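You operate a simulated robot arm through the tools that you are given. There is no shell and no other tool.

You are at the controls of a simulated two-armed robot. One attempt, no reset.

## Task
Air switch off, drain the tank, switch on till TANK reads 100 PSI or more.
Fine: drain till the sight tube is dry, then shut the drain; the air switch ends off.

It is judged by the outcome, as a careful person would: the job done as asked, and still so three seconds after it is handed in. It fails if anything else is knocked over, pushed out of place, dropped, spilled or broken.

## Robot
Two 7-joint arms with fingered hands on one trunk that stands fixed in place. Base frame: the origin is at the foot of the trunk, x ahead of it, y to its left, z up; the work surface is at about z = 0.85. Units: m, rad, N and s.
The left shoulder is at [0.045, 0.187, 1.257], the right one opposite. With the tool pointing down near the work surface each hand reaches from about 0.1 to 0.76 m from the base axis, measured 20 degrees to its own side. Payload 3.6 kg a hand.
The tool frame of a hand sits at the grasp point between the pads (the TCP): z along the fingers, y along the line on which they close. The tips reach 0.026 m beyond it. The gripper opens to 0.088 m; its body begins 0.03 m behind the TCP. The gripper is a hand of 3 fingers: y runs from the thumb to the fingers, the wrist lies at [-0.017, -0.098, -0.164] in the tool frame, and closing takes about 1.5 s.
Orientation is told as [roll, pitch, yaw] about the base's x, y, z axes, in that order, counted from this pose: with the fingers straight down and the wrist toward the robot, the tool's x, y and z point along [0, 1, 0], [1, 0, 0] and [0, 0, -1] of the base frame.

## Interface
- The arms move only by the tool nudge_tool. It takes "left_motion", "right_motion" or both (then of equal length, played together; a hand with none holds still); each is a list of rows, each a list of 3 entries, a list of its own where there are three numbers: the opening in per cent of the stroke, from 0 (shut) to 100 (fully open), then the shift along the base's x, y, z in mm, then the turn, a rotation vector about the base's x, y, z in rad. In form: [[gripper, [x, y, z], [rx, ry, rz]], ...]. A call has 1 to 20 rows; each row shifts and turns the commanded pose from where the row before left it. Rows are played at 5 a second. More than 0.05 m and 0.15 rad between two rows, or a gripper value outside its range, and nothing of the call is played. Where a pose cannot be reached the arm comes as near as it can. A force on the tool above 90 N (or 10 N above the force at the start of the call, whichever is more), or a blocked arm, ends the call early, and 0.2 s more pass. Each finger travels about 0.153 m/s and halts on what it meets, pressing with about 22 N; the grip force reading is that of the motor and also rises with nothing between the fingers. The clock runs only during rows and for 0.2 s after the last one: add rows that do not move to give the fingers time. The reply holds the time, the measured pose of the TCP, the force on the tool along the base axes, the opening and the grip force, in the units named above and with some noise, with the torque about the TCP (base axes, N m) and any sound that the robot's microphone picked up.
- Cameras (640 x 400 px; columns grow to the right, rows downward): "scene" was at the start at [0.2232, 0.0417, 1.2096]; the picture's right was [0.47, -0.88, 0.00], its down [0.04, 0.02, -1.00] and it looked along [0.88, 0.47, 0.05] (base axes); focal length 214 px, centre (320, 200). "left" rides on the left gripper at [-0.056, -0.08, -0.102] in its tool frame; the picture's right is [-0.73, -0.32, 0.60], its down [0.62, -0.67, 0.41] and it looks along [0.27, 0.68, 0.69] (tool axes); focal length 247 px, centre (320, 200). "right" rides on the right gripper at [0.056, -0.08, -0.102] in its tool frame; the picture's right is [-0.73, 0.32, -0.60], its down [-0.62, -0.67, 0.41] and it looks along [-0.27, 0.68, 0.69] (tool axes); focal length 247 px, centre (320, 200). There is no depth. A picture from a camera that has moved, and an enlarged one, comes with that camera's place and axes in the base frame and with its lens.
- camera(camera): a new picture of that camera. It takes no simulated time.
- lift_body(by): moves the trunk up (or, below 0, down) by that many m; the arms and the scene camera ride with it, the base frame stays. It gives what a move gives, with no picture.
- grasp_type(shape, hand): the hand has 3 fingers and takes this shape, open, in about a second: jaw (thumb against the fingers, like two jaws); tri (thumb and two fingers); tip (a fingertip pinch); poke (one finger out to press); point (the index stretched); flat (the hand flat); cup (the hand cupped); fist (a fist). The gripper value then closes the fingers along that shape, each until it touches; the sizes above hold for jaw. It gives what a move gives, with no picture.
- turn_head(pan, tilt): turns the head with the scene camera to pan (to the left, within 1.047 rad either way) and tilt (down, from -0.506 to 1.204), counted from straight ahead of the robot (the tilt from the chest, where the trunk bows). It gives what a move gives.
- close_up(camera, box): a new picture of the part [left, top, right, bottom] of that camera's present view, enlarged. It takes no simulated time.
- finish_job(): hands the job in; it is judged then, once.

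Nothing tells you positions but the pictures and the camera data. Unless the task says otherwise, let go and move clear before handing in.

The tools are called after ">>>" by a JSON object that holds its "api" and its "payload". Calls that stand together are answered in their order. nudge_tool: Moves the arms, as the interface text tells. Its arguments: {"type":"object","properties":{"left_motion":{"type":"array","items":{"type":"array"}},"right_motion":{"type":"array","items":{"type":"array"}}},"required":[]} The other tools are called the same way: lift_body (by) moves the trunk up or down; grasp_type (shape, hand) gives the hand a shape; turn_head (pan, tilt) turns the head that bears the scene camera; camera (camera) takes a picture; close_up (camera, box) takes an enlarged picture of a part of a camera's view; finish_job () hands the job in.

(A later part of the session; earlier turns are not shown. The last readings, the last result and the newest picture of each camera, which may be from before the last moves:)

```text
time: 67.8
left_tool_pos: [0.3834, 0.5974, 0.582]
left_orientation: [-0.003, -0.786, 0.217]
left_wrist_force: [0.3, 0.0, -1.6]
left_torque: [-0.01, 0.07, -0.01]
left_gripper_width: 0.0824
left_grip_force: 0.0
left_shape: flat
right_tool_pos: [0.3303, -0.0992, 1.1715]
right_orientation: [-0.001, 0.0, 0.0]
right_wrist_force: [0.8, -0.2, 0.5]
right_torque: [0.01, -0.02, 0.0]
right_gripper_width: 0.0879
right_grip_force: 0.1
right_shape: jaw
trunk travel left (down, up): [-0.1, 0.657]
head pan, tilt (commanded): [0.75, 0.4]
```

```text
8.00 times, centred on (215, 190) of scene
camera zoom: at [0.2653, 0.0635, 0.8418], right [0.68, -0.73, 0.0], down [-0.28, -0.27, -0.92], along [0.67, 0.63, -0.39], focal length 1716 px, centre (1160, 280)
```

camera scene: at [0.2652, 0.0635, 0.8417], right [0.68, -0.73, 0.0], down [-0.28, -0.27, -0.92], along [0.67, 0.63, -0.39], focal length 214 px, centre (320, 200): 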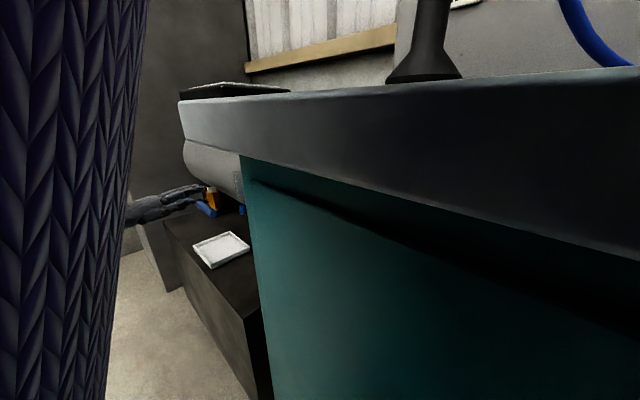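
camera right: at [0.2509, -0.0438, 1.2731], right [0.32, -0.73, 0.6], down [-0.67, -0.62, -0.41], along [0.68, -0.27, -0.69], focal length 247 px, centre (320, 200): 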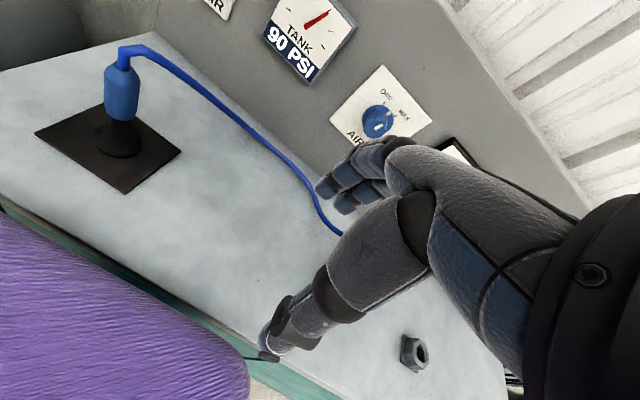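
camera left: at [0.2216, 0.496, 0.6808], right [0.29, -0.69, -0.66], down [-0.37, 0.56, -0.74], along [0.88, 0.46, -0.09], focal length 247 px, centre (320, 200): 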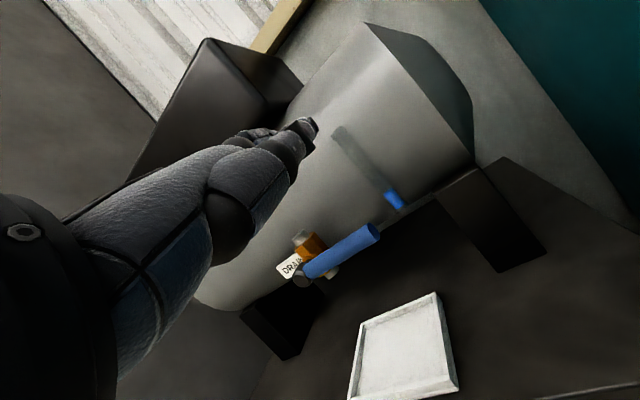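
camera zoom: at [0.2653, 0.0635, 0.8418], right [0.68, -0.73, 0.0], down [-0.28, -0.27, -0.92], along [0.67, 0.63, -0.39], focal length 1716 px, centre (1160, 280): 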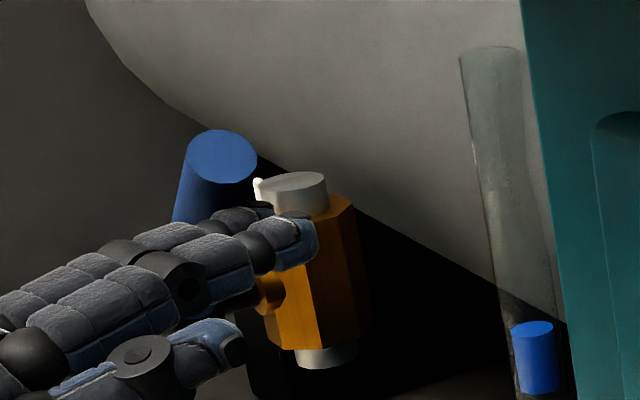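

The lever is at about 42°. I'll continue around to vertical.

>>> {"api": "nudge_tool", "payload": {"left_motion": [[100, [0, 5, 8], [0, 0, 0]], [100, [0, 6, 7], [0, 0, 0]], [100, [0, 8, 6], [0, 0, 0]], [100, [0, 8, 5], [0, 0, 0]], [100, [0, 9, 4], [0, 0, 0]]]}}

>>> {"api": "close_up", "payload": {"camera": "scene", "box": [175, 160, 255, 210]}}

>>> {"api": "close_up", "payload": {"camera": "scene", "box": [160, 160, 300, 280]}}

```text
time: 69.0
left_tool_pos: [0.3821, 0.6319, 0.6132]
left_orientation: [-0.002, -0.786, 0.218]
left_wrist_force: [0.2, -0.1, -0.3]
left_torque: [0.02, 0.02, -0.05]
left_gripper_width: 0.0827
left_grip_force: 0.1
left_shape: flat
right_tool_pos: [0.3295, -0.1004, 1.1716]
right_orientation: [0.0, -0.001, 0.002]
right_wrist_force: [0.6, -0.1, -0.8]
right_torque: [0.03, -0.03, -0.02]
right_gripper_width: 0.0876
right_grip_force: 0.1
right_shape: jaw
trunk travel left (down, up): [-0.1, 0.657]
head pan, tilt (commanded): [0.75, 0.4]
```

```text
8.00 times, centred on (215, 185) of scene
camera zoom: at [0.2653, 0.0635, 0.8417], right [0.68, -0.73, 0.0], down [-0.28, -0.27, -0.92], along [0.67, 0.63, -0.39], focal length 1716 px, centre (1160, 320)
```

zoom: 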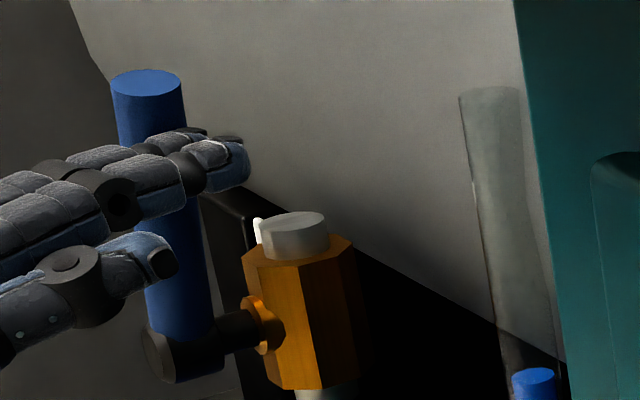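

```text
3.33 times, centred on (230, 220) of scene
camera zoom: at [0.2653, 0.0635, 0.8417], right [0.68, -0.73, 0.0], down [-0.28, -0.27, -0.92], along [0.67, 0.63, -0.39], focal length 715 px, centre (620, 133)
```

zoom: 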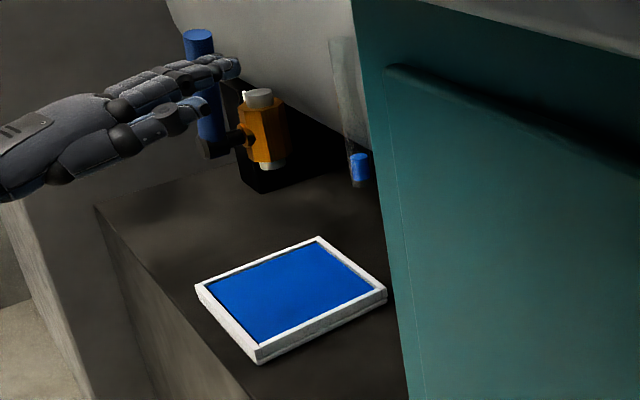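

The lever is vertical and water is flowing into the tray. I'll check the tray level and the sight tube carefully.

>>> {"api": "close_up", "payload": {"camera": "scene", "box": [190, 210, 265, 275]}}

>>> {"api": "close_up", "payload": {"camera": "scene", "box": [225, 165, 255, 220]}}

>>> {"api": "camera", "payload": {"camera": "left"}}

>>> {"api": "close_up", "payload": {"camera": "right", "box": [230, 0, 380, 100]}}

```text
6.15 times, centred on (228, 242) of scene
camera zoom: at [0.2653, 0.0635, 0.8417], right [0.68, -0.73, 0.0], down [-0.28, -0.27, -0.92], along [0.67, 0.63, -0.39], focal length 1320 px, centre (889, -62)
```

zoom: 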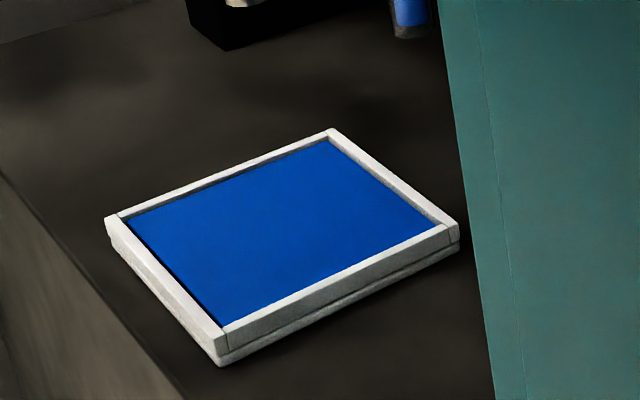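

```text
7.27 times, centred on (240, 192) of scene
camera zoom: at [0.2653, 0.0635, 0.8417], right [0.68, -0.73, 0.0], down [-0.28, -0.27, -0.92], along [0.67, 0.63, -0.39], focal length 1560 px, centre (902, 254)
```

zoom: 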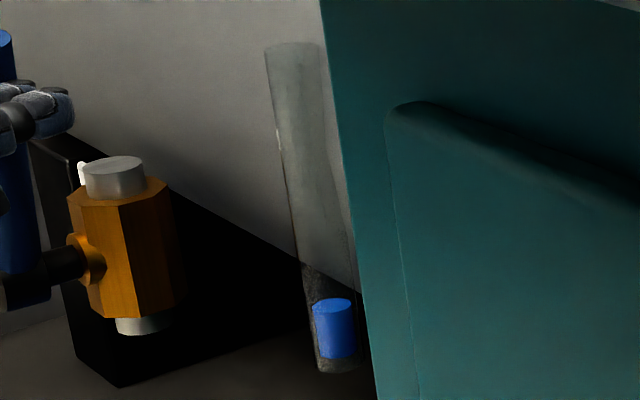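

```text
taken
camera left: at [0.2692, 0.5503, 0.6299], right [0.35, -0.68, -0.65], down [-0.31, 0.57, -0.76], along [0.88, 0.47, -0.01], focal length 247 px, centre (320, 200)
```

left: 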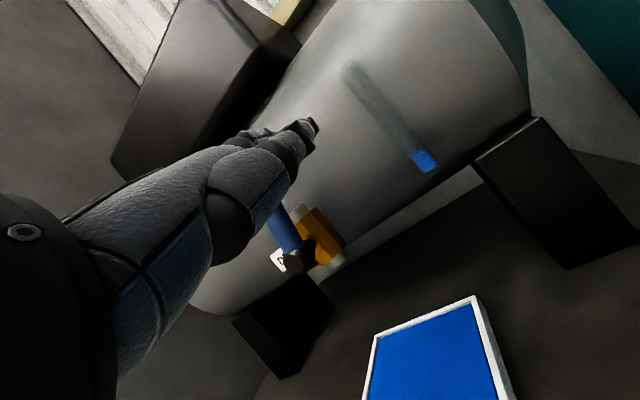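

```text
4.00 times, centred on (305, 50) of right
camera zoom: at [0.251, -0.0438, 1.2731], right [0.32, -0.73, 0.6], down [-0.67, -0.62, -0.41], along [0.68, -0.27, -0.69], focal length 988 px, centre (380, 800)
```

zoom: 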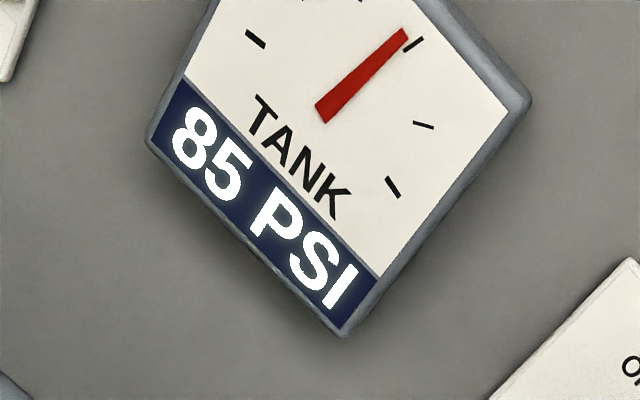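

The gauge has dropped to 85 and the tube's water is going down, with the tray filling. While it drains I'll move the fingers around to the other side of the handle, ready to shut it.

>>> {"api": "nudge_tool", "payload": {"left_motion": [[100, [-30, -4, 0], [0, 0, 0]], [100, [-30, 0, 0], [0, 0, 0]], [100, [0, 41, 3], [0, 0, 0]], [100, [0, 41, 2], [0, 0, 0]]]}}

>>> {"api": "close_up", "payload": {"camera": "scene", "box": [160, 160, 300, 280]}}

>>> {"api": "close_up", "payload": {"camera": "scene", "box": [225, 165, 255, 220]}}

>>> {"api": "close_up", "payload": {"camera": "right", "box": [230, 0, 380, 100]}}

```text
time: 70.0
left_tool_pos: [0.3214, 0.7102, 0.6179]
left_orientation: [-0.004, -0.784, 0.215]
left_wrist_force: [-0.7, -0.5, 0.3]
left_torque: [-0.03, 0.02, -0.03]
left_gripper_width: 0.0824
left_grip_force: 0.1
left_shape: flat
right_tool_pos: [0.3307, -0.0999, 1.171]
right_orientation: [-0.001, 0.0, -0.001]
right_wrist_force: [0.4, 0.0, 0.1]
right_torque: [-0.05, 0.01, -0.04]
right_gripper_width: 0.0875
right_grip_force: 0.0
right_shape: jaw
trunk travel left (down, up): [-0.1, 0.657]
head pan, tilt (commanded): [0.75, 0.4]
```

```text
3.33 times, centred on (230, 220) of scene
camera zoom: at [0.2653, 0.0637, 0.8417], right [0.68, -0.73, 0.0], down [-0.28, -0.27, -0.92], along [0.67, 0.63, -0.39], focal length 715 px, centre (620, 133)
```

zoom: 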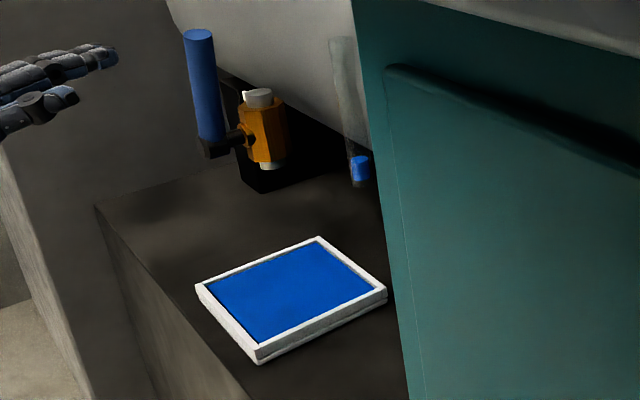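

```text
7.27 times, centred on (240, 192) of scene
camera zoom: at [0.2653, 0.0637, 0.8417], right [0.68, -0.73, 0.0], down [-0.28, -0.27, -0.92], along [0.67, 0.63, -0.39], focal length 1560 px, centre (902, 254)
```

zoom: 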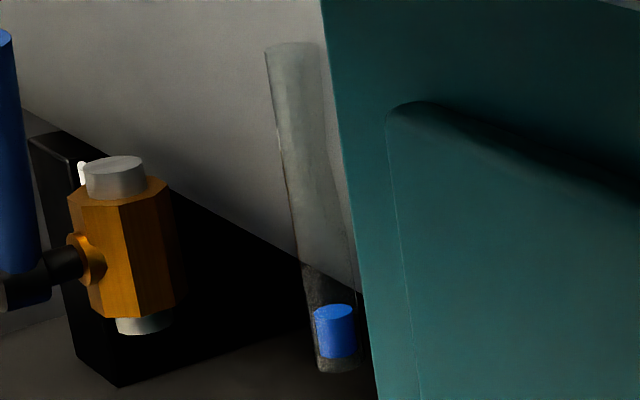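

```text
4.00 times, centred on (305, 50) of right
camera zoom: at [0.251, -0.0435, 1.2731], right [0.32, -0.73, 0.6], down [-0.67, -0.62, -0.41], along [0.68, -0.27, -0.69], focal length 988 px, centre (380, 800)
```

zoom: 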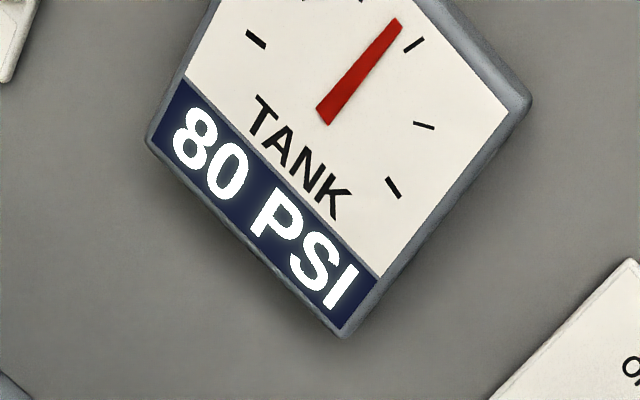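

The gauge reads 80 and the tube is falling steadily. I'll put the fingers beside the handle and keep waiting.

>>> {"api": "nudge_tool", "payload": {"left_motion": [[100, [18, 0, 0], [0, 0, 0]], [100, [18, 0, 0], [0, 0, 0]], [100, [16, 0, 0], [0, 0, 0]], [100, [0, 0, 0], [0, 0, 0]], [100, [0, 0, 0], [0, 0, 0]]]}}

>>> {"api": "close_up", "payload": {"camera": "scene", "box": [160, 160, 300, 280]}}

>>> {"api": "close_up", "payload": {"camera": "scene", "box": [165, 155, 255, 215]}}

>>> {"api": "close_up", "payload": {"camera": "right", "box": [230, 0, 380, 100]}}

```text
time: 71.2
left_tool_pos: [0.3733, 0.7104, 0.6176]
left_orientation: [-0.003, -0.785, 0.217]
left_wrist_force: [0.0, 0.3, -1.2]
left_torque: [0.03, -0.02, -0.02]
left_gripper_width: 0.0825
left_grip_force: 0.1
left_shape: flat
right_tool_pos: [0.3301, -0.1, 1.1707]
right_orientation: [0.001, 0.001, 0.0]
right_wrist_force: [-0.6, -0.6, 0.0]
right_torque: [0.01, -0.01, -0.02]
right_gripper_width: 0.0881
right_grip_force: 0.1
right_shape: jaw
trunk travel left (down, up): [-0.1, 0.657]
head pan, tilt (commanded): [0.75, 0.4]
```

```text
3.33 times, centred on (230, 220) of scene
camera zoom: at [0.2653, 0.0635, 0.8418], right [0.68, -0.73, 0.0], down [-0.28, -0.27, -0.92], along [0.67, 0.63, -0.39], focal length 715 px, centre (620, 133)
```

zoom: 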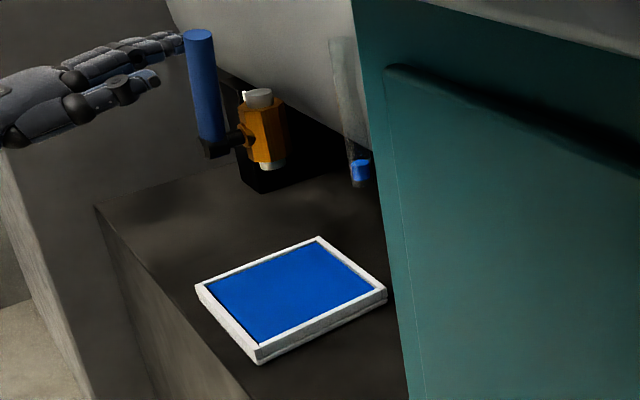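

```text
6.67 times, centred on (210, 185) of scene
camera zoom: at [0.2653, 0.0635, 0.8418], right [0.68, -0.73, 0.0], down [-0.28, -0.27, -0.92], along [0.67, 0.63, -0.39], focal length 1430 px, centre (1053, 300)
```

zoom: 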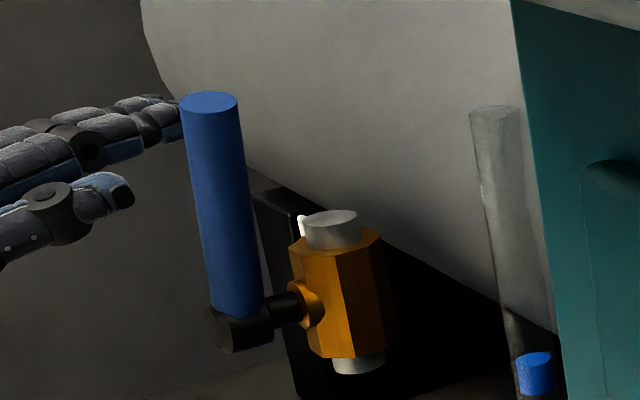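

```text
4.00 times, centred on (305, 50) of right
camera zoom: at [0.2509, -0.0437, 1.2731], right [0.32, -0.73, 0.6], down [-0.67, -0.62, -0.41], along [0.68, -0.27, -0.69], focal length 988 px, centre (380, 800)
```

zoom: 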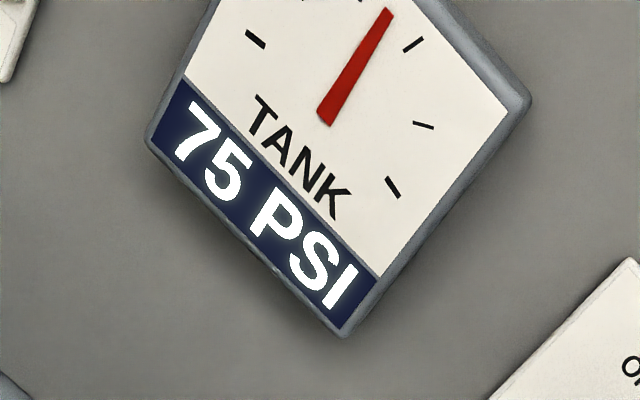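

>>> {"api": "nudge_tool", "payload": {"left_motion": [[100, [0, 0, 0], [0, 0, 0]], [100, [0, 0, 0], [0, 0, 0]], [100, [0, 0, 0], [0, 0, 0]], [100, [0, 0, 0], [0, 0, 0]], [100, [0, 0, 0], [0, 0, 0]], [100, [0, 0, 0], [0, 0, 0]], [100, [0, 0, 0], [0, 0, 0]], [100, [0, 0, 0], [0, 0, 0]], [100, [0, 0, 0], [0, 0, 0]], [100, [0, 0, 0], [0, 0, 0]], [100, [0, 0, 0], [0, 0, 0]], [100, [0, 0, 0], [0, 0, 0]], [100, [0, 0, 0], [0, 0, 0]], [100, [0, 0, 0], [0, 0, 0]], [100, [0, 0, 0], [0, 0, 0]]]}}

>>> {"api": "close_up", "payload": {"camera": "scene", "box": [225, 165, 255, 220]}}

>>> {"api": "close_up", "payload": {"camera": "scene", "box": [190, 210, 265, 275]}}

>>> {"api": "close_up", "payload": {"camera": "right", "box": [230, 0, 380, 100]}}

```text
time: 74.3
left_tool_pos: [0.3735, 0.7102, 0.6169]
left_orientation: [-0.002, -0.785, 0.217]
left_wrist_force: [0.1, -0.3, -0.2]
left_torque: [0.04, -0.02, 0.0]
left_gripper_width: 0.0826
left_grip_force: 0.0
left_shape: flat
right_tool_pos: [0.3303, -0.1002, 1.1707]
right_orientation: [0.001, 0.001, 0.0]
right_wrist_force: [0.3, 0.4, 0.2]
right_torque: [-0.01, 0.02, 0.0]
right_gripper_width: 0.0878
right_grip_force: 0.2
right_shape: jaw
trunk travel left (down, up): [-0.1, 0.657]
head pan, tilt (commanded): [0.75, 0.4]
```

```text
7.27 times, centred on (240, 192) of scene
camera zoom: at [0.2653, 0.0635, 0.8418], right [0.68, -0.73, 0.0], down [-0.28, -0.27, -0.92], along [0.67, 0.63, -0.39], focal length 1560 px, centre (902, 254)
```

zoom: 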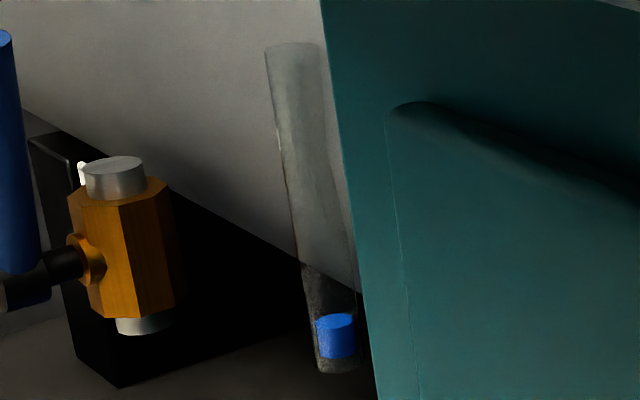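

```text
6.15 times, centred on (228, 242) of scene
camera zoom: at [0.2653, 0.0635, 0.8418], right [0.68, -0.73, 0.0], down [-0.28, -0.27, -0.92], along [0.67, 0.63, -0.39], focal length 1320 px, centre (889, -62)
```

zoom: 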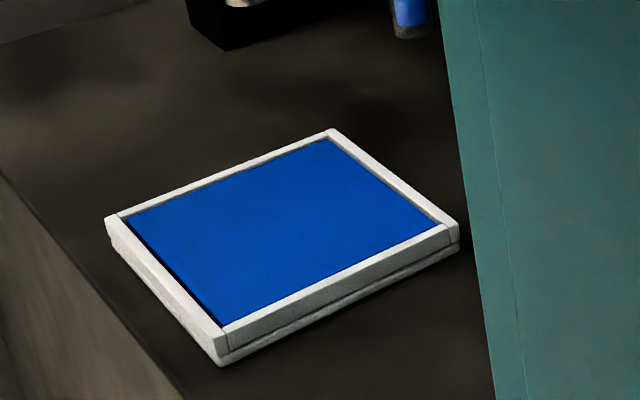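

```text
4.00 times, centred on (305, 50) of right
camera zoom: at [0.251, -0.0437, 1.2731], right [0.32, -0.73, 0.6], down [-0.67, -0.62, -0.41], along [0.68, -0.27, -0.69], focal length 988 px, centre (380, 800)
```

zoom: 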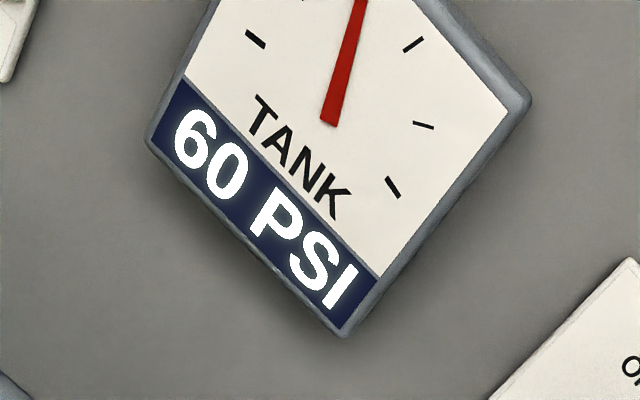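

The gauge is at 60 and the tube is about a third lower; the tray level hasn't changed. I'll keep waiting.

>>> {"api": "nudge_tool", "payload": {"left_motion": [[100, [0, 0, 0], [0, 0, 0]], [100, [0, 0, 0], [0, 0, 0]], [100, [0, 0, 0], [0, 0, 0]], [100, [0, 0, 0], [0, 0, 0]], [100, [0, 0, 0], [0, 0, 0]], [100, [0, 0, 0], [0, 0, 0]], [100, [0, 0, 0], [0, 0, 0]], [100, [0, 0, 0], [0, 0, 0]], [100, [0, 0, 0], [0, 0, 0]], [100, [0, 0, 0], [0, 0, 0]], [100, [0, 0, 0], [0, 0, 0]], [100, [0, 0, 0], [0, 0, 0]], [100, [0, 0, 0], [0, 0, 0]], [100, [0, 0, 0], [0, 0, 0]], [100, [0, 0, 0], [0, 0, 0]], [100, [0, 0, 0], [0, 0, 0]], [100, [0, 0, 0], [0, 0, 0]], [100, [0, 0, 0], [0, 0, 0]], [100, [0, 0, 0], [0, 0, 0]], [100, [0, 0, 0], [0, 0, 0]]]}}

>>> {"api": "close_up", "payload": {"camera": "scene", "box": [225, 165, 255, 220]}}

>>> {"api": "close_up", "payload": {"camera": "scene", "box": [190, 210, 265, 275]}}

>>> {"api": "close_up", "payload": {"camera": "right", "box": [230, 0, 380, 100]}}

```text
time: 78.5
left_tool_pos: [0.373, 0.7098, 0.6182]
left_orientation: [-0.003, -0.786, 0.218]
left_wrist_force: [-0.4, 0.4, 0.4]
left_torque: [0.02, 0.02, 0.0]
left_gripper_width: 0.0824
left_grip_force: 0.1
left_shape: flat
right_tool_pos: [0.3308, -0.0992, 1.1714]
right_orientation: [0.0, -0.001, 0.001]
right_wrist_force: [0.7, 0.3, 0.6]
right_torque: [0.03, 0.0, 0.02]
right_gripper_width: 0.0877
right_grip_force: 0.0
right_shape: jaw
trunk travel left (down, up): [-0.1, 0.657]
head pan, tilt (commanded): [0.75, 0.4]
```

```text
7.27 times, centred on (240, 192) of scene
camera zoom: at [0.2653, 0.0635, 0.8418], right [0.68, -0.73, 0.0], down [-0.28, -0.27, -0.92], along [0.67, 0.63, -0.39], focal length 1560 px, centre (902, 254)
```

zoom: 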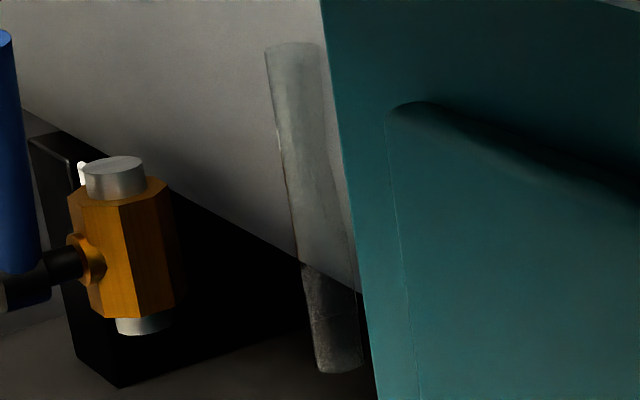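

```text
6.15 times, centred on (228, 242) of scene
camera zoom: at [0.2653, 0.0635, 0.8418], right [0.68, -0.73, 0.0], down [-0.28, -0.27, -0.92], along [0.67, 0.63, -0.39], focal length 1320 px, centre (889, -62)
```

zoom: 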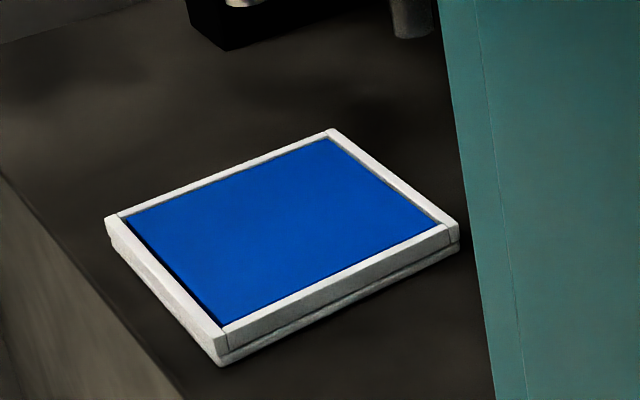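

```text
4.00 times, centred on (305, 50) of right
camera zoom: at [0.251, -0.0437, 1.2731], right [0.32, -0.73, 0.6], down [-0.67, -0.62, -0.41], along [0.68, -0.27, -0.69], focal length 988 px, centre (380, 800)
```

zoom: 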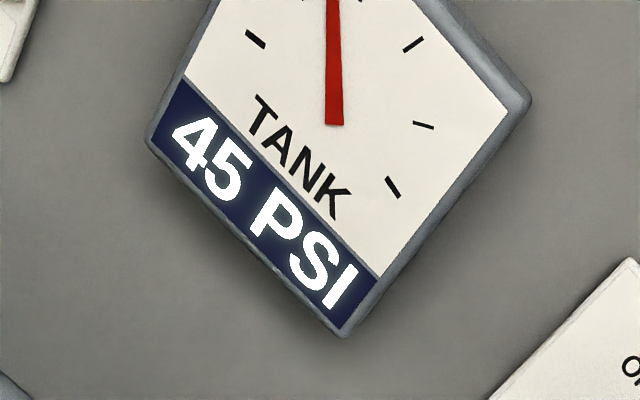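

The sight tube is dry, with the gauge at 45 PSI. Now I'll push the lever back down toward closed.

>>> {"api": "nudge_tool", "payload": {"left_motion": [[100, [0, -12, 0], [0, 0, 0]], [100, [0, -12, 0], [0, 0, 0]], [100, [0, -12, 0], [0, 0, 0]], [100, [0, -12, -2], [0, 0, 0]], [100, [0, -12, -5], [0, 0, 0]], [100, [0, -12, -7], [0, 0, 0]]]}}

>>> {"api": "close_up", "payload": {"camera": "scene", "box": [165, 155, 255, 215]}}

```text
time: 80.0
left_tool_pos: [0.3744, 0.637, 0.6038]
left_orientation: [-0.004, -0.786, 0.217]
left_wrist_force: [0.0, 1.1, -1.2]
left_torque: [-0.03, -0.04, 0.04]
left_gripper_width: 0.0822
left_grip_force: 0.0
left_shape: flat
right_tool_pos: [0.3306, -0.0994, 1.172]
right_orientation: [-0.001, 0.0, -0.002]
right_wrist_force: [-0.1, 0.2, 0.7]
right_torque: [-0.03, 0.01, 0.0]
right_gripper_width: 0.0875
right_grip_force: 0.1
right_shape: jaw
trunk travel left (down, up): [-0.1, 0.657]
head pan, tilt (commanded): [0.75, 0.4]
```

```text
6.67 times, centred on (210, 185) of scene
camera zoom: at [0.2653, 0.0636, 0.8418], right [0.68, -0.73, 0.0], down [-0.28, -0.27, -0.92], along [0.67, 0.63, -0.39], focal length 1430 px, centre (1053, 300)
```

zoom: 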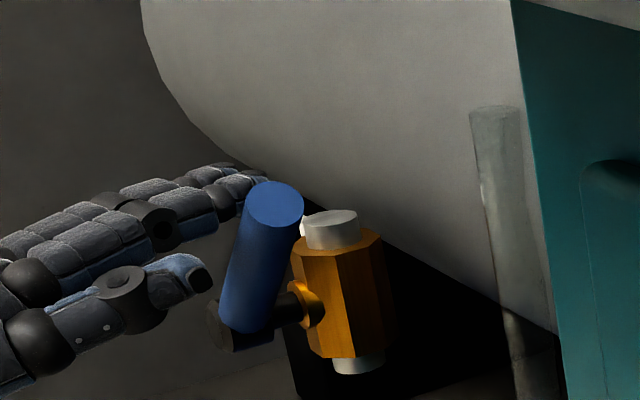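

>>> {"api": "nudge_tool", "payload": {"left_motion": [[100, [0, -8, -7], [0, 0, 0]], [100, [0, -7, -9], [0, 0, 0]], [100, [0, -7, -10], [0, 0, 0]], [100, [0, -6, -11], [0, 0, 0]], [100, [0, -5, -11], [0, 0, 0]]]}}

>>> {"api": "close_up", "payload": {"camera": "scene", "box": [165, 165, 255, 225]}}

```text
time: 81.2
left_tool_pos: [0.3737, 0.6049, 0.5545]
left_orientation: [-0.003, -0.787, 0.215]
left_wrist_force: [0.8, 0.5, 1.1]
left_torque: [-0.03, -0.06, 0.02]
left_gripper_width: 0.0002
left_grip_force: 0.1
left_shape: flat
right_tool_pos: [0.3288, -0.1003, 1.1723]
right_orientation: [0.0, 0.001, -0.001]
right_wrist_force: [0.0, 0.2, 0.9]
right_torque: [-0.02, 0.04, 0.0]
right_gripper_width: 0.088
right_grip_force: 0.2
right_shape: jaw
trunk travel left (down, up): [-0.1, 0.657]
head pan, tilt (commanded): [0.75, 0.4]
```

```text
6.67 times, centred on (210, 195) of scene
camera zoom: at [0.2653, 0.0635, 0.8418], right [0.68, -0.73, 0.0], down [-0.28, -0.27, -0.92], along [0.67, 0.63, -0.39], focal length 1430 px, centre (1053, 233)
```

zoom: 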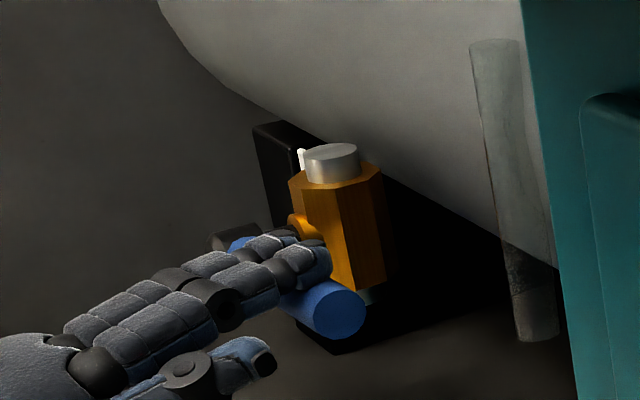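

Nearly closed, about 4° left. I'll press it fully home.

>>> {"api": "nudge_tool", "payload": {"left_motion": [[100, [0, -4, -8], [0, 0, 0]], [100, [0, -2, -8], [0, 0, 0]], [100, [0, 0, -5], [0, 0, 0]]]}}

>>> {"api": "close_up", "payload": {"camera": "scene", "box": [175, 175, 255, 225]}}

>>> {"api": "close_up", "payload": {"camera": "right", "box": [230, 0, 380, 100]}}

```text
time: 82.0
left_tool_pos: [0.3747, 0.6005, 0.5373]
left_orientation: [-0.003, -0.79, 0.215]
left_wrist_force: [-0.7, 5.7, 12.0]
left_torque: [-0.35, -0.73, 0.35]
left_gripper_width: 0.0
left_grip_force: 0.1
left_shape: flat
right_tool_pos: [0.3292, -0.1003, 1.1709]
right_orientation: [0.0, -0.001, -0.001]
right_wrist_force: [-0.2, 0.6, 0.7]
right_torque: [-0.01, -0.02, -0.01]
right_gripper_width: 0.0878
right_grip_force: 0.0
right_shape: jaw
trunk travel left (down, up): [-0.1, 0.657]
head pan, tilt (commanded): [0.75, 0.4]
```

```text
8.00 times, centred on (215, 200) of scene
camera zoom: at [0.2648, 0.0632, 0.8421], right [0.68, -0.73, 0.0], down [-0.28, -0.27, -0.92], along [0.67, 0.63, -0.39], focal length 1716 px, centre (1160, 200)
```

zoom: 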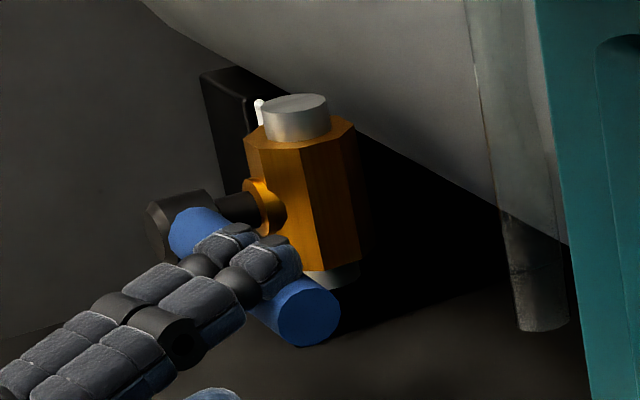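

```text
4.00 times, centred on (305, 50) of right
camera zoom: at [0.2501, -0.0443, 1.2734], right [0.32, -0.74, 0.6], down [-0.67, -0.62, -0.41], along [0.68, -0.27, -0.69], focal length 988 px, centre (380, 800)
```

zoom: 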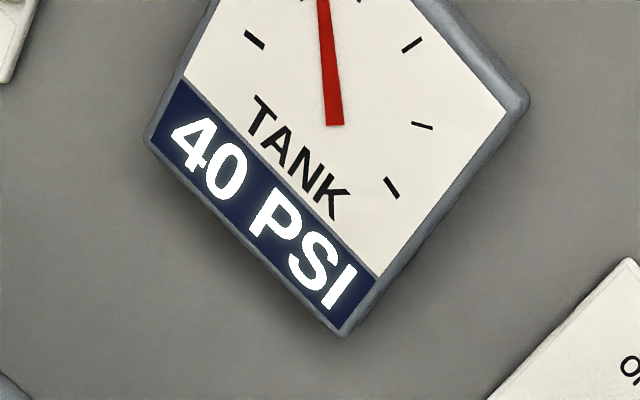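

The handle tip is back exactly where it started, seated at 12 N, and the gauge reads 40. I'll lift off, withdraw, and check the valve stays shut.

>>> {"api": "nudge_tool", "payload": {"left_motion": [[100, [0, 0, 20], [0, 0, 0]], [100, [0, 0, 25], [0, 0, 0]], [100, [-20, -5, 25], [0, 0, 0]], [100, [-25, -10, 30], [0, 0, 0]], [100, [-15, -15, 35], [-0.019, 0.0855, 0]], [100, [-12, -15, 40], [-0.019, 0.0855, 0]], [100, [0, -15, 40], [-0.019, 0.0855, 0]], [100, [0, -8, 40], [0, 0, 0]]]}}

>>> {"api": "close_up", "payload": {"camera": "scene", "box": [175, 175, 255, 225]}}

>>> {"api": "close_up", "payload": {"camera": "scene", "box": [160, 160, 300, 280]}}

>>> {"api": "close_up", "payload": {"camera": "right", "box": [230, 0, 380, 100]}}

```text
time: 83.8
left_tool_pos: [0.3019, 0.5319, 0.7897]
left_orientation: [-0.003, -0.522, 0.216]
left_wrist_force: [-0.6, 0.0, 0.5]
left_torque: [0.02, 0.0, -0.02]
left_gripper_width: 0.0001
left_grip_force: 0.1
left_shape: flat
right_tool_pos: [0.3302, -0.0995, 1.1709]
right_orientation: [0.0, 0.001, 0.002]
right_wrist_force: [0.0, 0.1, 0.5]
right_torque: [0.04, 0.01, -0.02]
right_gripper_width: 0.0878
right_grip_force: 0.0
right_shape: jaw
trunk travel left (down, up): [-0.1, 0.657]
head pan, tilt (commanded): [0.75, 0.4]
```

```text
8.00 times, centred on (215, 200) of scene
camera zoom: at [0.2652, 0.0634, 0.8418], right [0.68, -0.73, 0.0], down [-0.28, -0.27, -0.92], along [0.67, 0.63, -0.39], focal length 1716 px, centre (1160, 200)
```

zoom: 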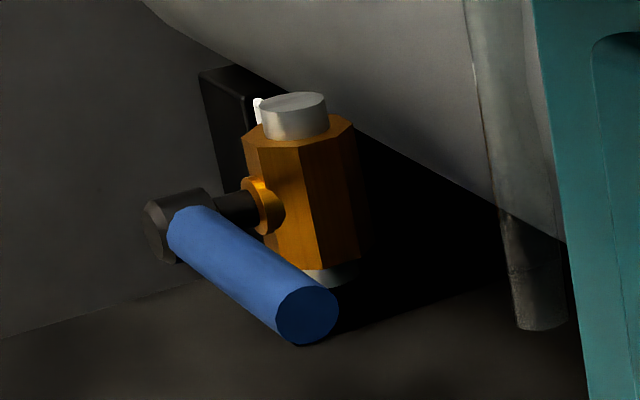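

```text
3.33 times, centred on (230, 220) of scene
camera zoom: at [0.2652, 0.0634, 0.8418], right [0.68, -0.73, 0.0], down [-0.28, -0.27, -0.92], along [0.67, 0.63, -0.39], focal length 715 px, centre (620, 133)
```

zoom: 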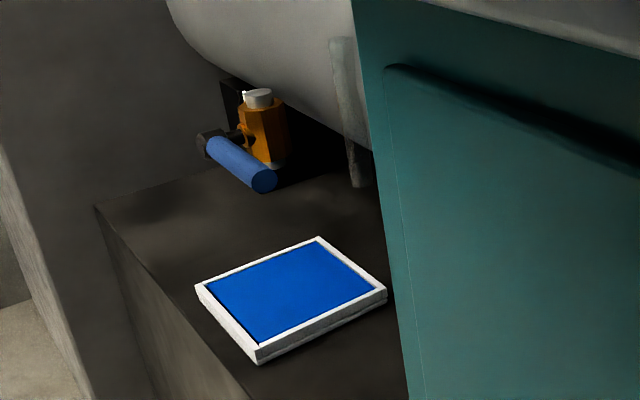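

```text
4.00 times, centred on (305, 50) of right
camera zoom: at [0.2508, -0.0439, 1.2731], right [0.32, -0.73, 0.6], down [-0.67, -0.62, -0.41], along [0.68, -0.27, -0.69], focal length 988 px, centre (380, 800)
```

zoom: 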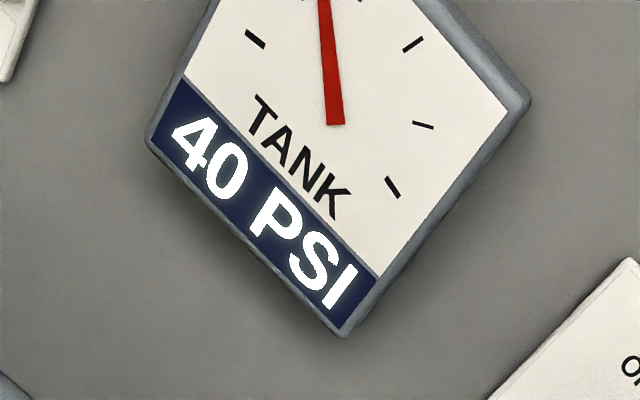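

The valve holds: the gauge stays at 40, the tube is dry and the tray is undisturbed. I'll raise the trunk and go back to the switch along the reverse path, set about 5 cm higher for the ON half.

>>> {"api": "lift_body", "payload": {"by": 0.328}}

>>> {"api": "turn_head", "payload": {"pan": 0.5, "tilt": 0.25}}

>>> {"api": "nudge_tool", "payload": {"left_motion": [[100, [28, -38, 3], [0, 0, -0.1]], [100, [28, -38, 3], [0, 0, -0.1]], [100, [28, -38, 3], [0, 0, -0.1]], [100, [28, -38, 3], [0, 0, -0.1]], [100, [28, -38, 3], [0, 0, -0.1]], [100, [30, -25, -20], [0, 0, -0.07]], [100, [30, -25, -20], [0, 0, 0]], [100, [30, -25, -20], [0, 0, 0]], [100, [20, -15, -15], [0, 0, 0]]]}}

>>> {"api": "camera", "payload": {"camera": "scene"}}

>>> {"api": "camera", "payload": {"camera": "right"}}

>>> {"api": "camera", "payload": {"camera": "left"}}

```text
time: 87.0
left_tool_pos: [0.3019, 0.5313, 1.1179]
left_orientation: [-0.005, -0.522, 0.217]
left_wrist_force: [0.4, 0.7, -0.5]
left_torque: [0.02, -0.01, 0.0]
left_gripper_width: 0.0001
left_grip_force: 0.0
left_shape: flat
right_tool_pos: [0.33, -0.0997, 1.4992]
right_orientation: [-0.001, 0.001, 0.001]
right_wrist_force: [-0.5, -0.2, 0.3]
right_torque: [-0.01, -0.01, -0.01]
right_gripper_width: 0.0878
right_grip_force: 0.1
right_shape: jaw
trunk travel left (down, up): [-0.428, 0.329]
head pan, tilt (commanded): [0.75, 0.4]
```

```text
time: 87.8
left_tool_pos: [0.3021, 0.5313, 1.1173]
left_orientation: [-0.003, -0.521, 0.217]
left_wrist_force: [-0.2, -0.7, 0.0]
left_torque: [-0.02, 0.01, -0.02]
left_gripper_width: 0.0002
left_grip_force: 0.0
left_shape: flat
right_tool_pos: [0.33, -0.0998, 1.4996]
right_orientation: [0.0, -0.001, 0.0]
right_wrist_force: [-0.4, 0.1, -0.2]
right_torque: [0.03, -0.03, 0.0]
right_gripper_width: 0.0877
right_grip_force: 0.0
right_shape: jaw
trunk travel left (down, up): [-0.428, 0.329]
head pan, tilt (commanded): [0.499, 0.25]
```

```text
time: 89.8
left_tool_pos: [0.553, 0.2499, 1.0572]
left_orientation: [-0.001, -0.524, -0.356]
left_wrist_force: [0.1, -0.1, -0.2]
left_torque: [0.01, 0.04, 0.01]
left_gripper_width: 0.0
left_grip_force: 0.1
left_shape: flat
right_tool_pos: [0.3308, -0.1009, 1.4994]
right_orientation: [-0.002, -0.001, 0.0]
right_wrist_force: [-0.3, 0.7, -0.7]
right_torque: [-0.02, -0.01, -0.01]
right_gripper_width: 0.0876
right_grip_force: 0.0
right_shape: jaw
trunk travel left (down, up): [-0.428, 0.329]
head pan, tilt (commanded): [0.499, 0.25]
```

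```text
taken
camera scene: at [0.2241, 0.0449, 1.2119], right [0.48, -0.88, 0.0], down [-0.22, -0.12, -0.97], along [0.85, 0.46, -0.25], focal length 214 px, centre (320, 200)
```

scene: 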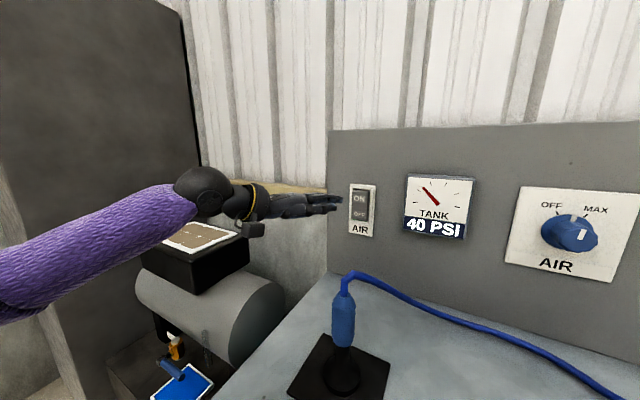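

```text
taken
camera right: at [0.2513, -0.044, 1.601], right [0.32, -0.73, 0.6], down [-0.67, -0.62, -0.41], along [0.67, -0.27, -0.69], focal length 247 px, centre (320, 200)
```

right: 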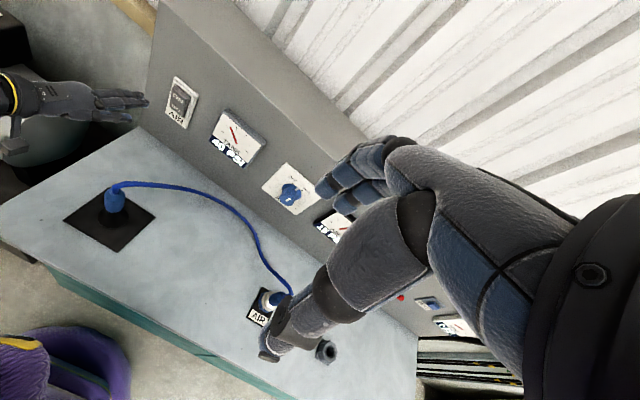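

```text
taken
camera left: at [0.4219, 0.2398, 1.107], right [-0.23, -0.7, -0.68], down [-0.13, 0.71, -0.69], along [0.96, -0.07, -0.26], focal length 247 px, centre (320, 200)
```

left: 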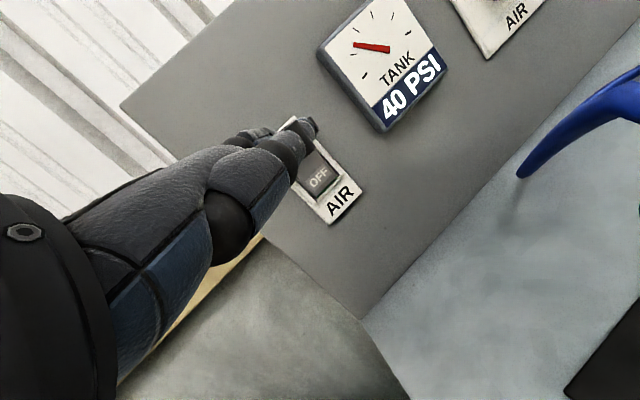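

I'm in front of the switch with the gauge at 40. I'll line up on the ON half.

>>> {"api": "nudge_tool", "payload": {"left_motion": [[100, [14, -7, -2], [0, 0, 0]], [100, [14, -7, -2], [0, 0, 0]], [100, [14, -7, -2], [0, 0, 0]]]}}

>>> {"api": "close_up", "payload": {"camera": "scene", "box": [290, 160, 390, 250]}}

>>> {"api": "close_up", "payload": {"camera": "right", "box": [90, 60, 250, 160]}}

```text
time: 90.5
left_tool_pos: [0.595, 0.2288, 1.0512]
left_orientation: [-0.003, -0.521, -0.352]
left_wrist_force: [0.0, -0.1, 0.3]
left_torque: [-0.02, 0.02, 0.03]
left_gripper_width: 0.0002
left_grip_force: 0.1
left_shape: flat
right_tool_pos: [0.3306, -0.0999, 1.4997]
right_orientation: [0.0, -0.001, 0.001]
right_wrist_force: [0.3, 0.8, -0.2]
right_torque: [0.01, 0.03, 0.01]
right_gripper_width: 0.0878
right_grip_force: 0.0
right_shape: jaw
trunk travel left (down, up): [-0.428, 0.329]
head pan, tilt (commanded): [0.499, 0.25]
```

```text
4.44 times, centred on (340, 205) of scene
camera zoom: at [0.2242, 0.0448, 1.2119], right [0.48, -0.88, 0.0], down [-0.22, -0.12, -0.97], along [0.85, 0.46, -0.25], focal length 953 px, centre (231, 178)
```

zoom: 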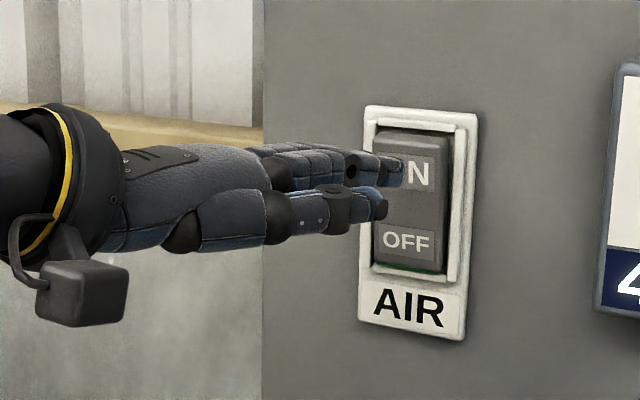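

```text
4.00 times, centred on (170, 110) of right
camera zoom: at [0.2515, -0.0441, 1.601], right [0.32, -0.73, 0.6], down [-0.67, -0.62, -0.41], along [0.67, -0.27, -0.69], focal length 988 px, centre (920, 560)
```

zoom: 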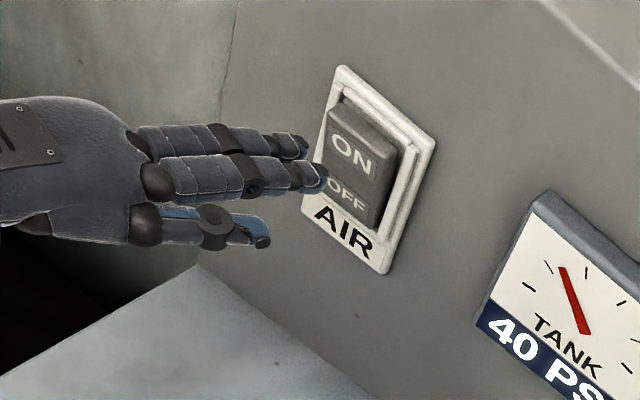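

>>> {"api": "nudge_tool", "payload": {"left_motion": [[100, [7, 0, 0], [0, 0, 0]], [100, [7, 0, 0], [0, 0, 0]], [100, [5, 0, 0], [0, 0, 0]]]}}

>>> {"api": "close_up", "payload": {"camera": "scene", "box": [290, 160, 390, 250]}}

```text
time: 91.3
left_tool_pos: [0.6133, 0.2299, 1.0515]
left_orientation: [-0.006, -0.522, -0.354]
left_wrist_force: [0.4, 0.2, 0.4]
left_torque: [0.0, 0.03, 0.0]
left_gripper_width: 0.0001
left_grip_force: 0.1
left_shape: flat
right_tool_pos: [0.3304, -0.1002, 1.4998]
right_orientation: [0.0, -0.001, -0.001]
right_wrist_force: [-0.6, 1.1, 0.6]
right_torque: [-0.01, 0.02, -0.01]
right_gripper_width: 0.088
right_grip_force: 0.0
right_shape: jaw
trunk travel left (down, up): [-0.428, 0.329]
head pan, tilt (commanded): [0.499, 0.25]
```

```text
4.44 times, centred on (340, 205) of scene
camera zoom: at [0.2239, 0.045, 1.2119], right [0.48, -0.88, 0.0], down [-0.22, -0.12, -0.97], along [0.85, 0.46, -0.25], focal length 953 px, centre (231, 178)
```

zoom: 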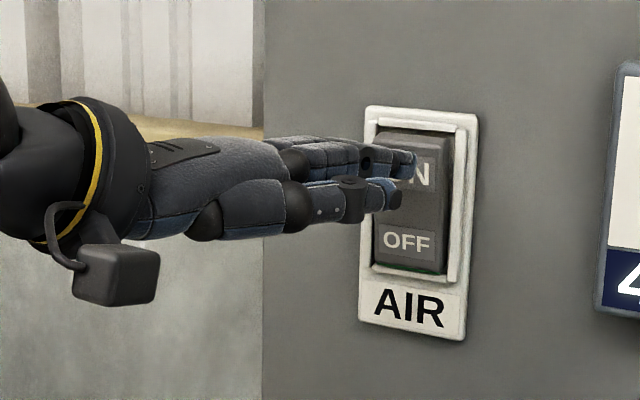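

>>> {"api": "nudge_tool", "payload": {"left_motion": [[100, [5, 0, 0], [0, 0, 0]], [100, [4, 0, 0], [0, 0, 0]], [100, [4, 0, 0], [0, 0, 0]]]}}

>>> {"api": "close_up", "payload": {"camera": "scene", "box": [290, 160, 390, 250]}}

```text
time: 92.2
left_tool_pos: [0.6266, 0.2302, 1.0518]
left_orientation: [-0.005, -0.525, -0.356]
left_wrist_force: [0.3, 0.8, 0.6]
left_torque: [0.02, -0.02, 0.02]
left_gripper_width: 0.0
left_grip_force: 0.1
left_shape: flat
right_tool_pos: [0.3298, -0.1008, 1.4991]
right_orientation: [0.001, 0.0, -0.001]
right_wrist_force: [0.5, 0.7, 0.2]
right_torque: [0.03, -0.03, -0.02]
right_gripper_width: 0.0877
right_grip_force: 0.1
right_shape: jaw
trunk travel left (down, up): [-0.428, 0.329]
head pan, tilt (commanded): [0.499, 0.25]
```

```text
4.44 times, centred on (340, 205) of scene
camera zoom: at [0.224, 0.045, 1.2119], right [0.48, -0.88, 0.0], down [-0.22, -0.12, -0.97], along [0.85, 0.46, -0.25], focal length 953 px, centre (231, 178)
```

zoom: 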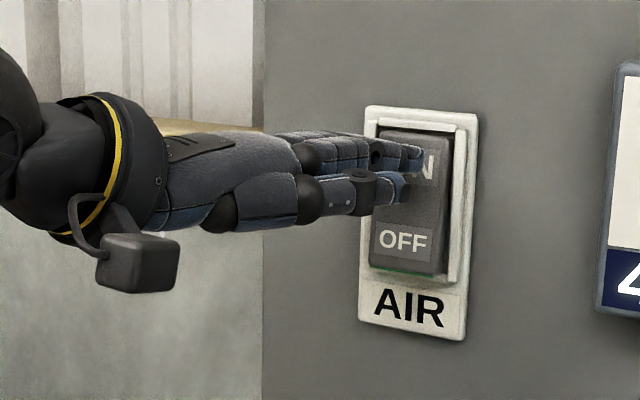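

The rocker is tipping. A bit more.

>>> {"api": "nudge_tool", "payload": {"left_motion": [[100, [4, 0, 0], [0, 0, 0]], [100, [4, 0, 0], [0, 0, 0]]]}}

>>> {"api": "close_up", "payload": {"camera": "scene", "box": [290, 160, 390, 250]}}

>>> {"api": "close_up", "payload": {"camera": "scene", "box": [390, 160, 490, 250]}}

```text
time: 92.8
left_tool_pos: [0.6303, 0.2299, 1.052]
left_orientation: [-0.003, -0.524, -0.354]
left_wrist_force: [-18.8, 2.8, 1.3]
left_torque: [-0.12, -0.97, -0.06]
left_gripper_width: 0.0826
left_grip_force: 0.0
left_shape: flat
right_tool_pos: [0.3265, -0.0993, 1.4993]
right_orientation: [0.001, -0.002, -0.002]
right_wrist_force: [0.5, 0.3, 0.0]
right_torque: [0.03, 0.04, 0.05]
right_gripper_width: 0.0878
right_grip_force: 0.0
right_shape: jaw
trunk travel left (down, up): [-0.428, 0.329]
head pan, tilt (commanded): [0.499, 0.25]
```

```text
4.44 times, centred on (340, 205) of scene
camera zoom: at [0.2212, 0.0454, 1.2125], right [0.48, -0.88, 0.0], down [-0.21, -0.12, -0.97], along [0.85, 0.46, -0.25], focal length 953 px, centre (231, 178)
```

zoom: 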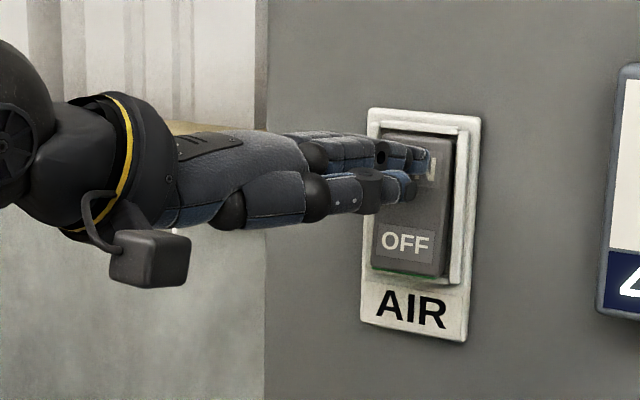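

```text
4.44 times, centred on (440, 205) of scene
camera zoom: at [0.2212, 0.0454, 1.2125], right [0.48, -0.88, 0.0], down [-0.21, -0.12, -0.97], along [0.85, 0.46, -0.25], focal length 953 px, centre (-213, 178)
```

zoom: 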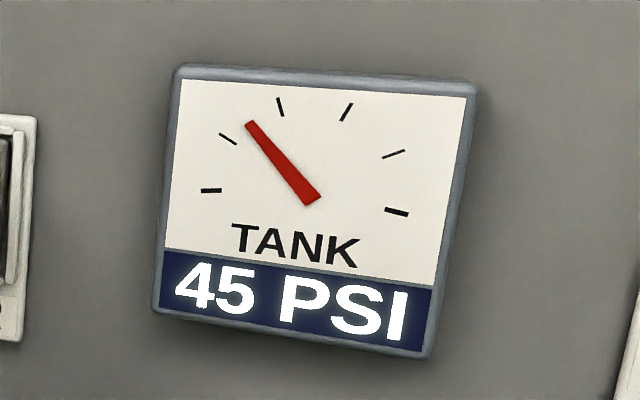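

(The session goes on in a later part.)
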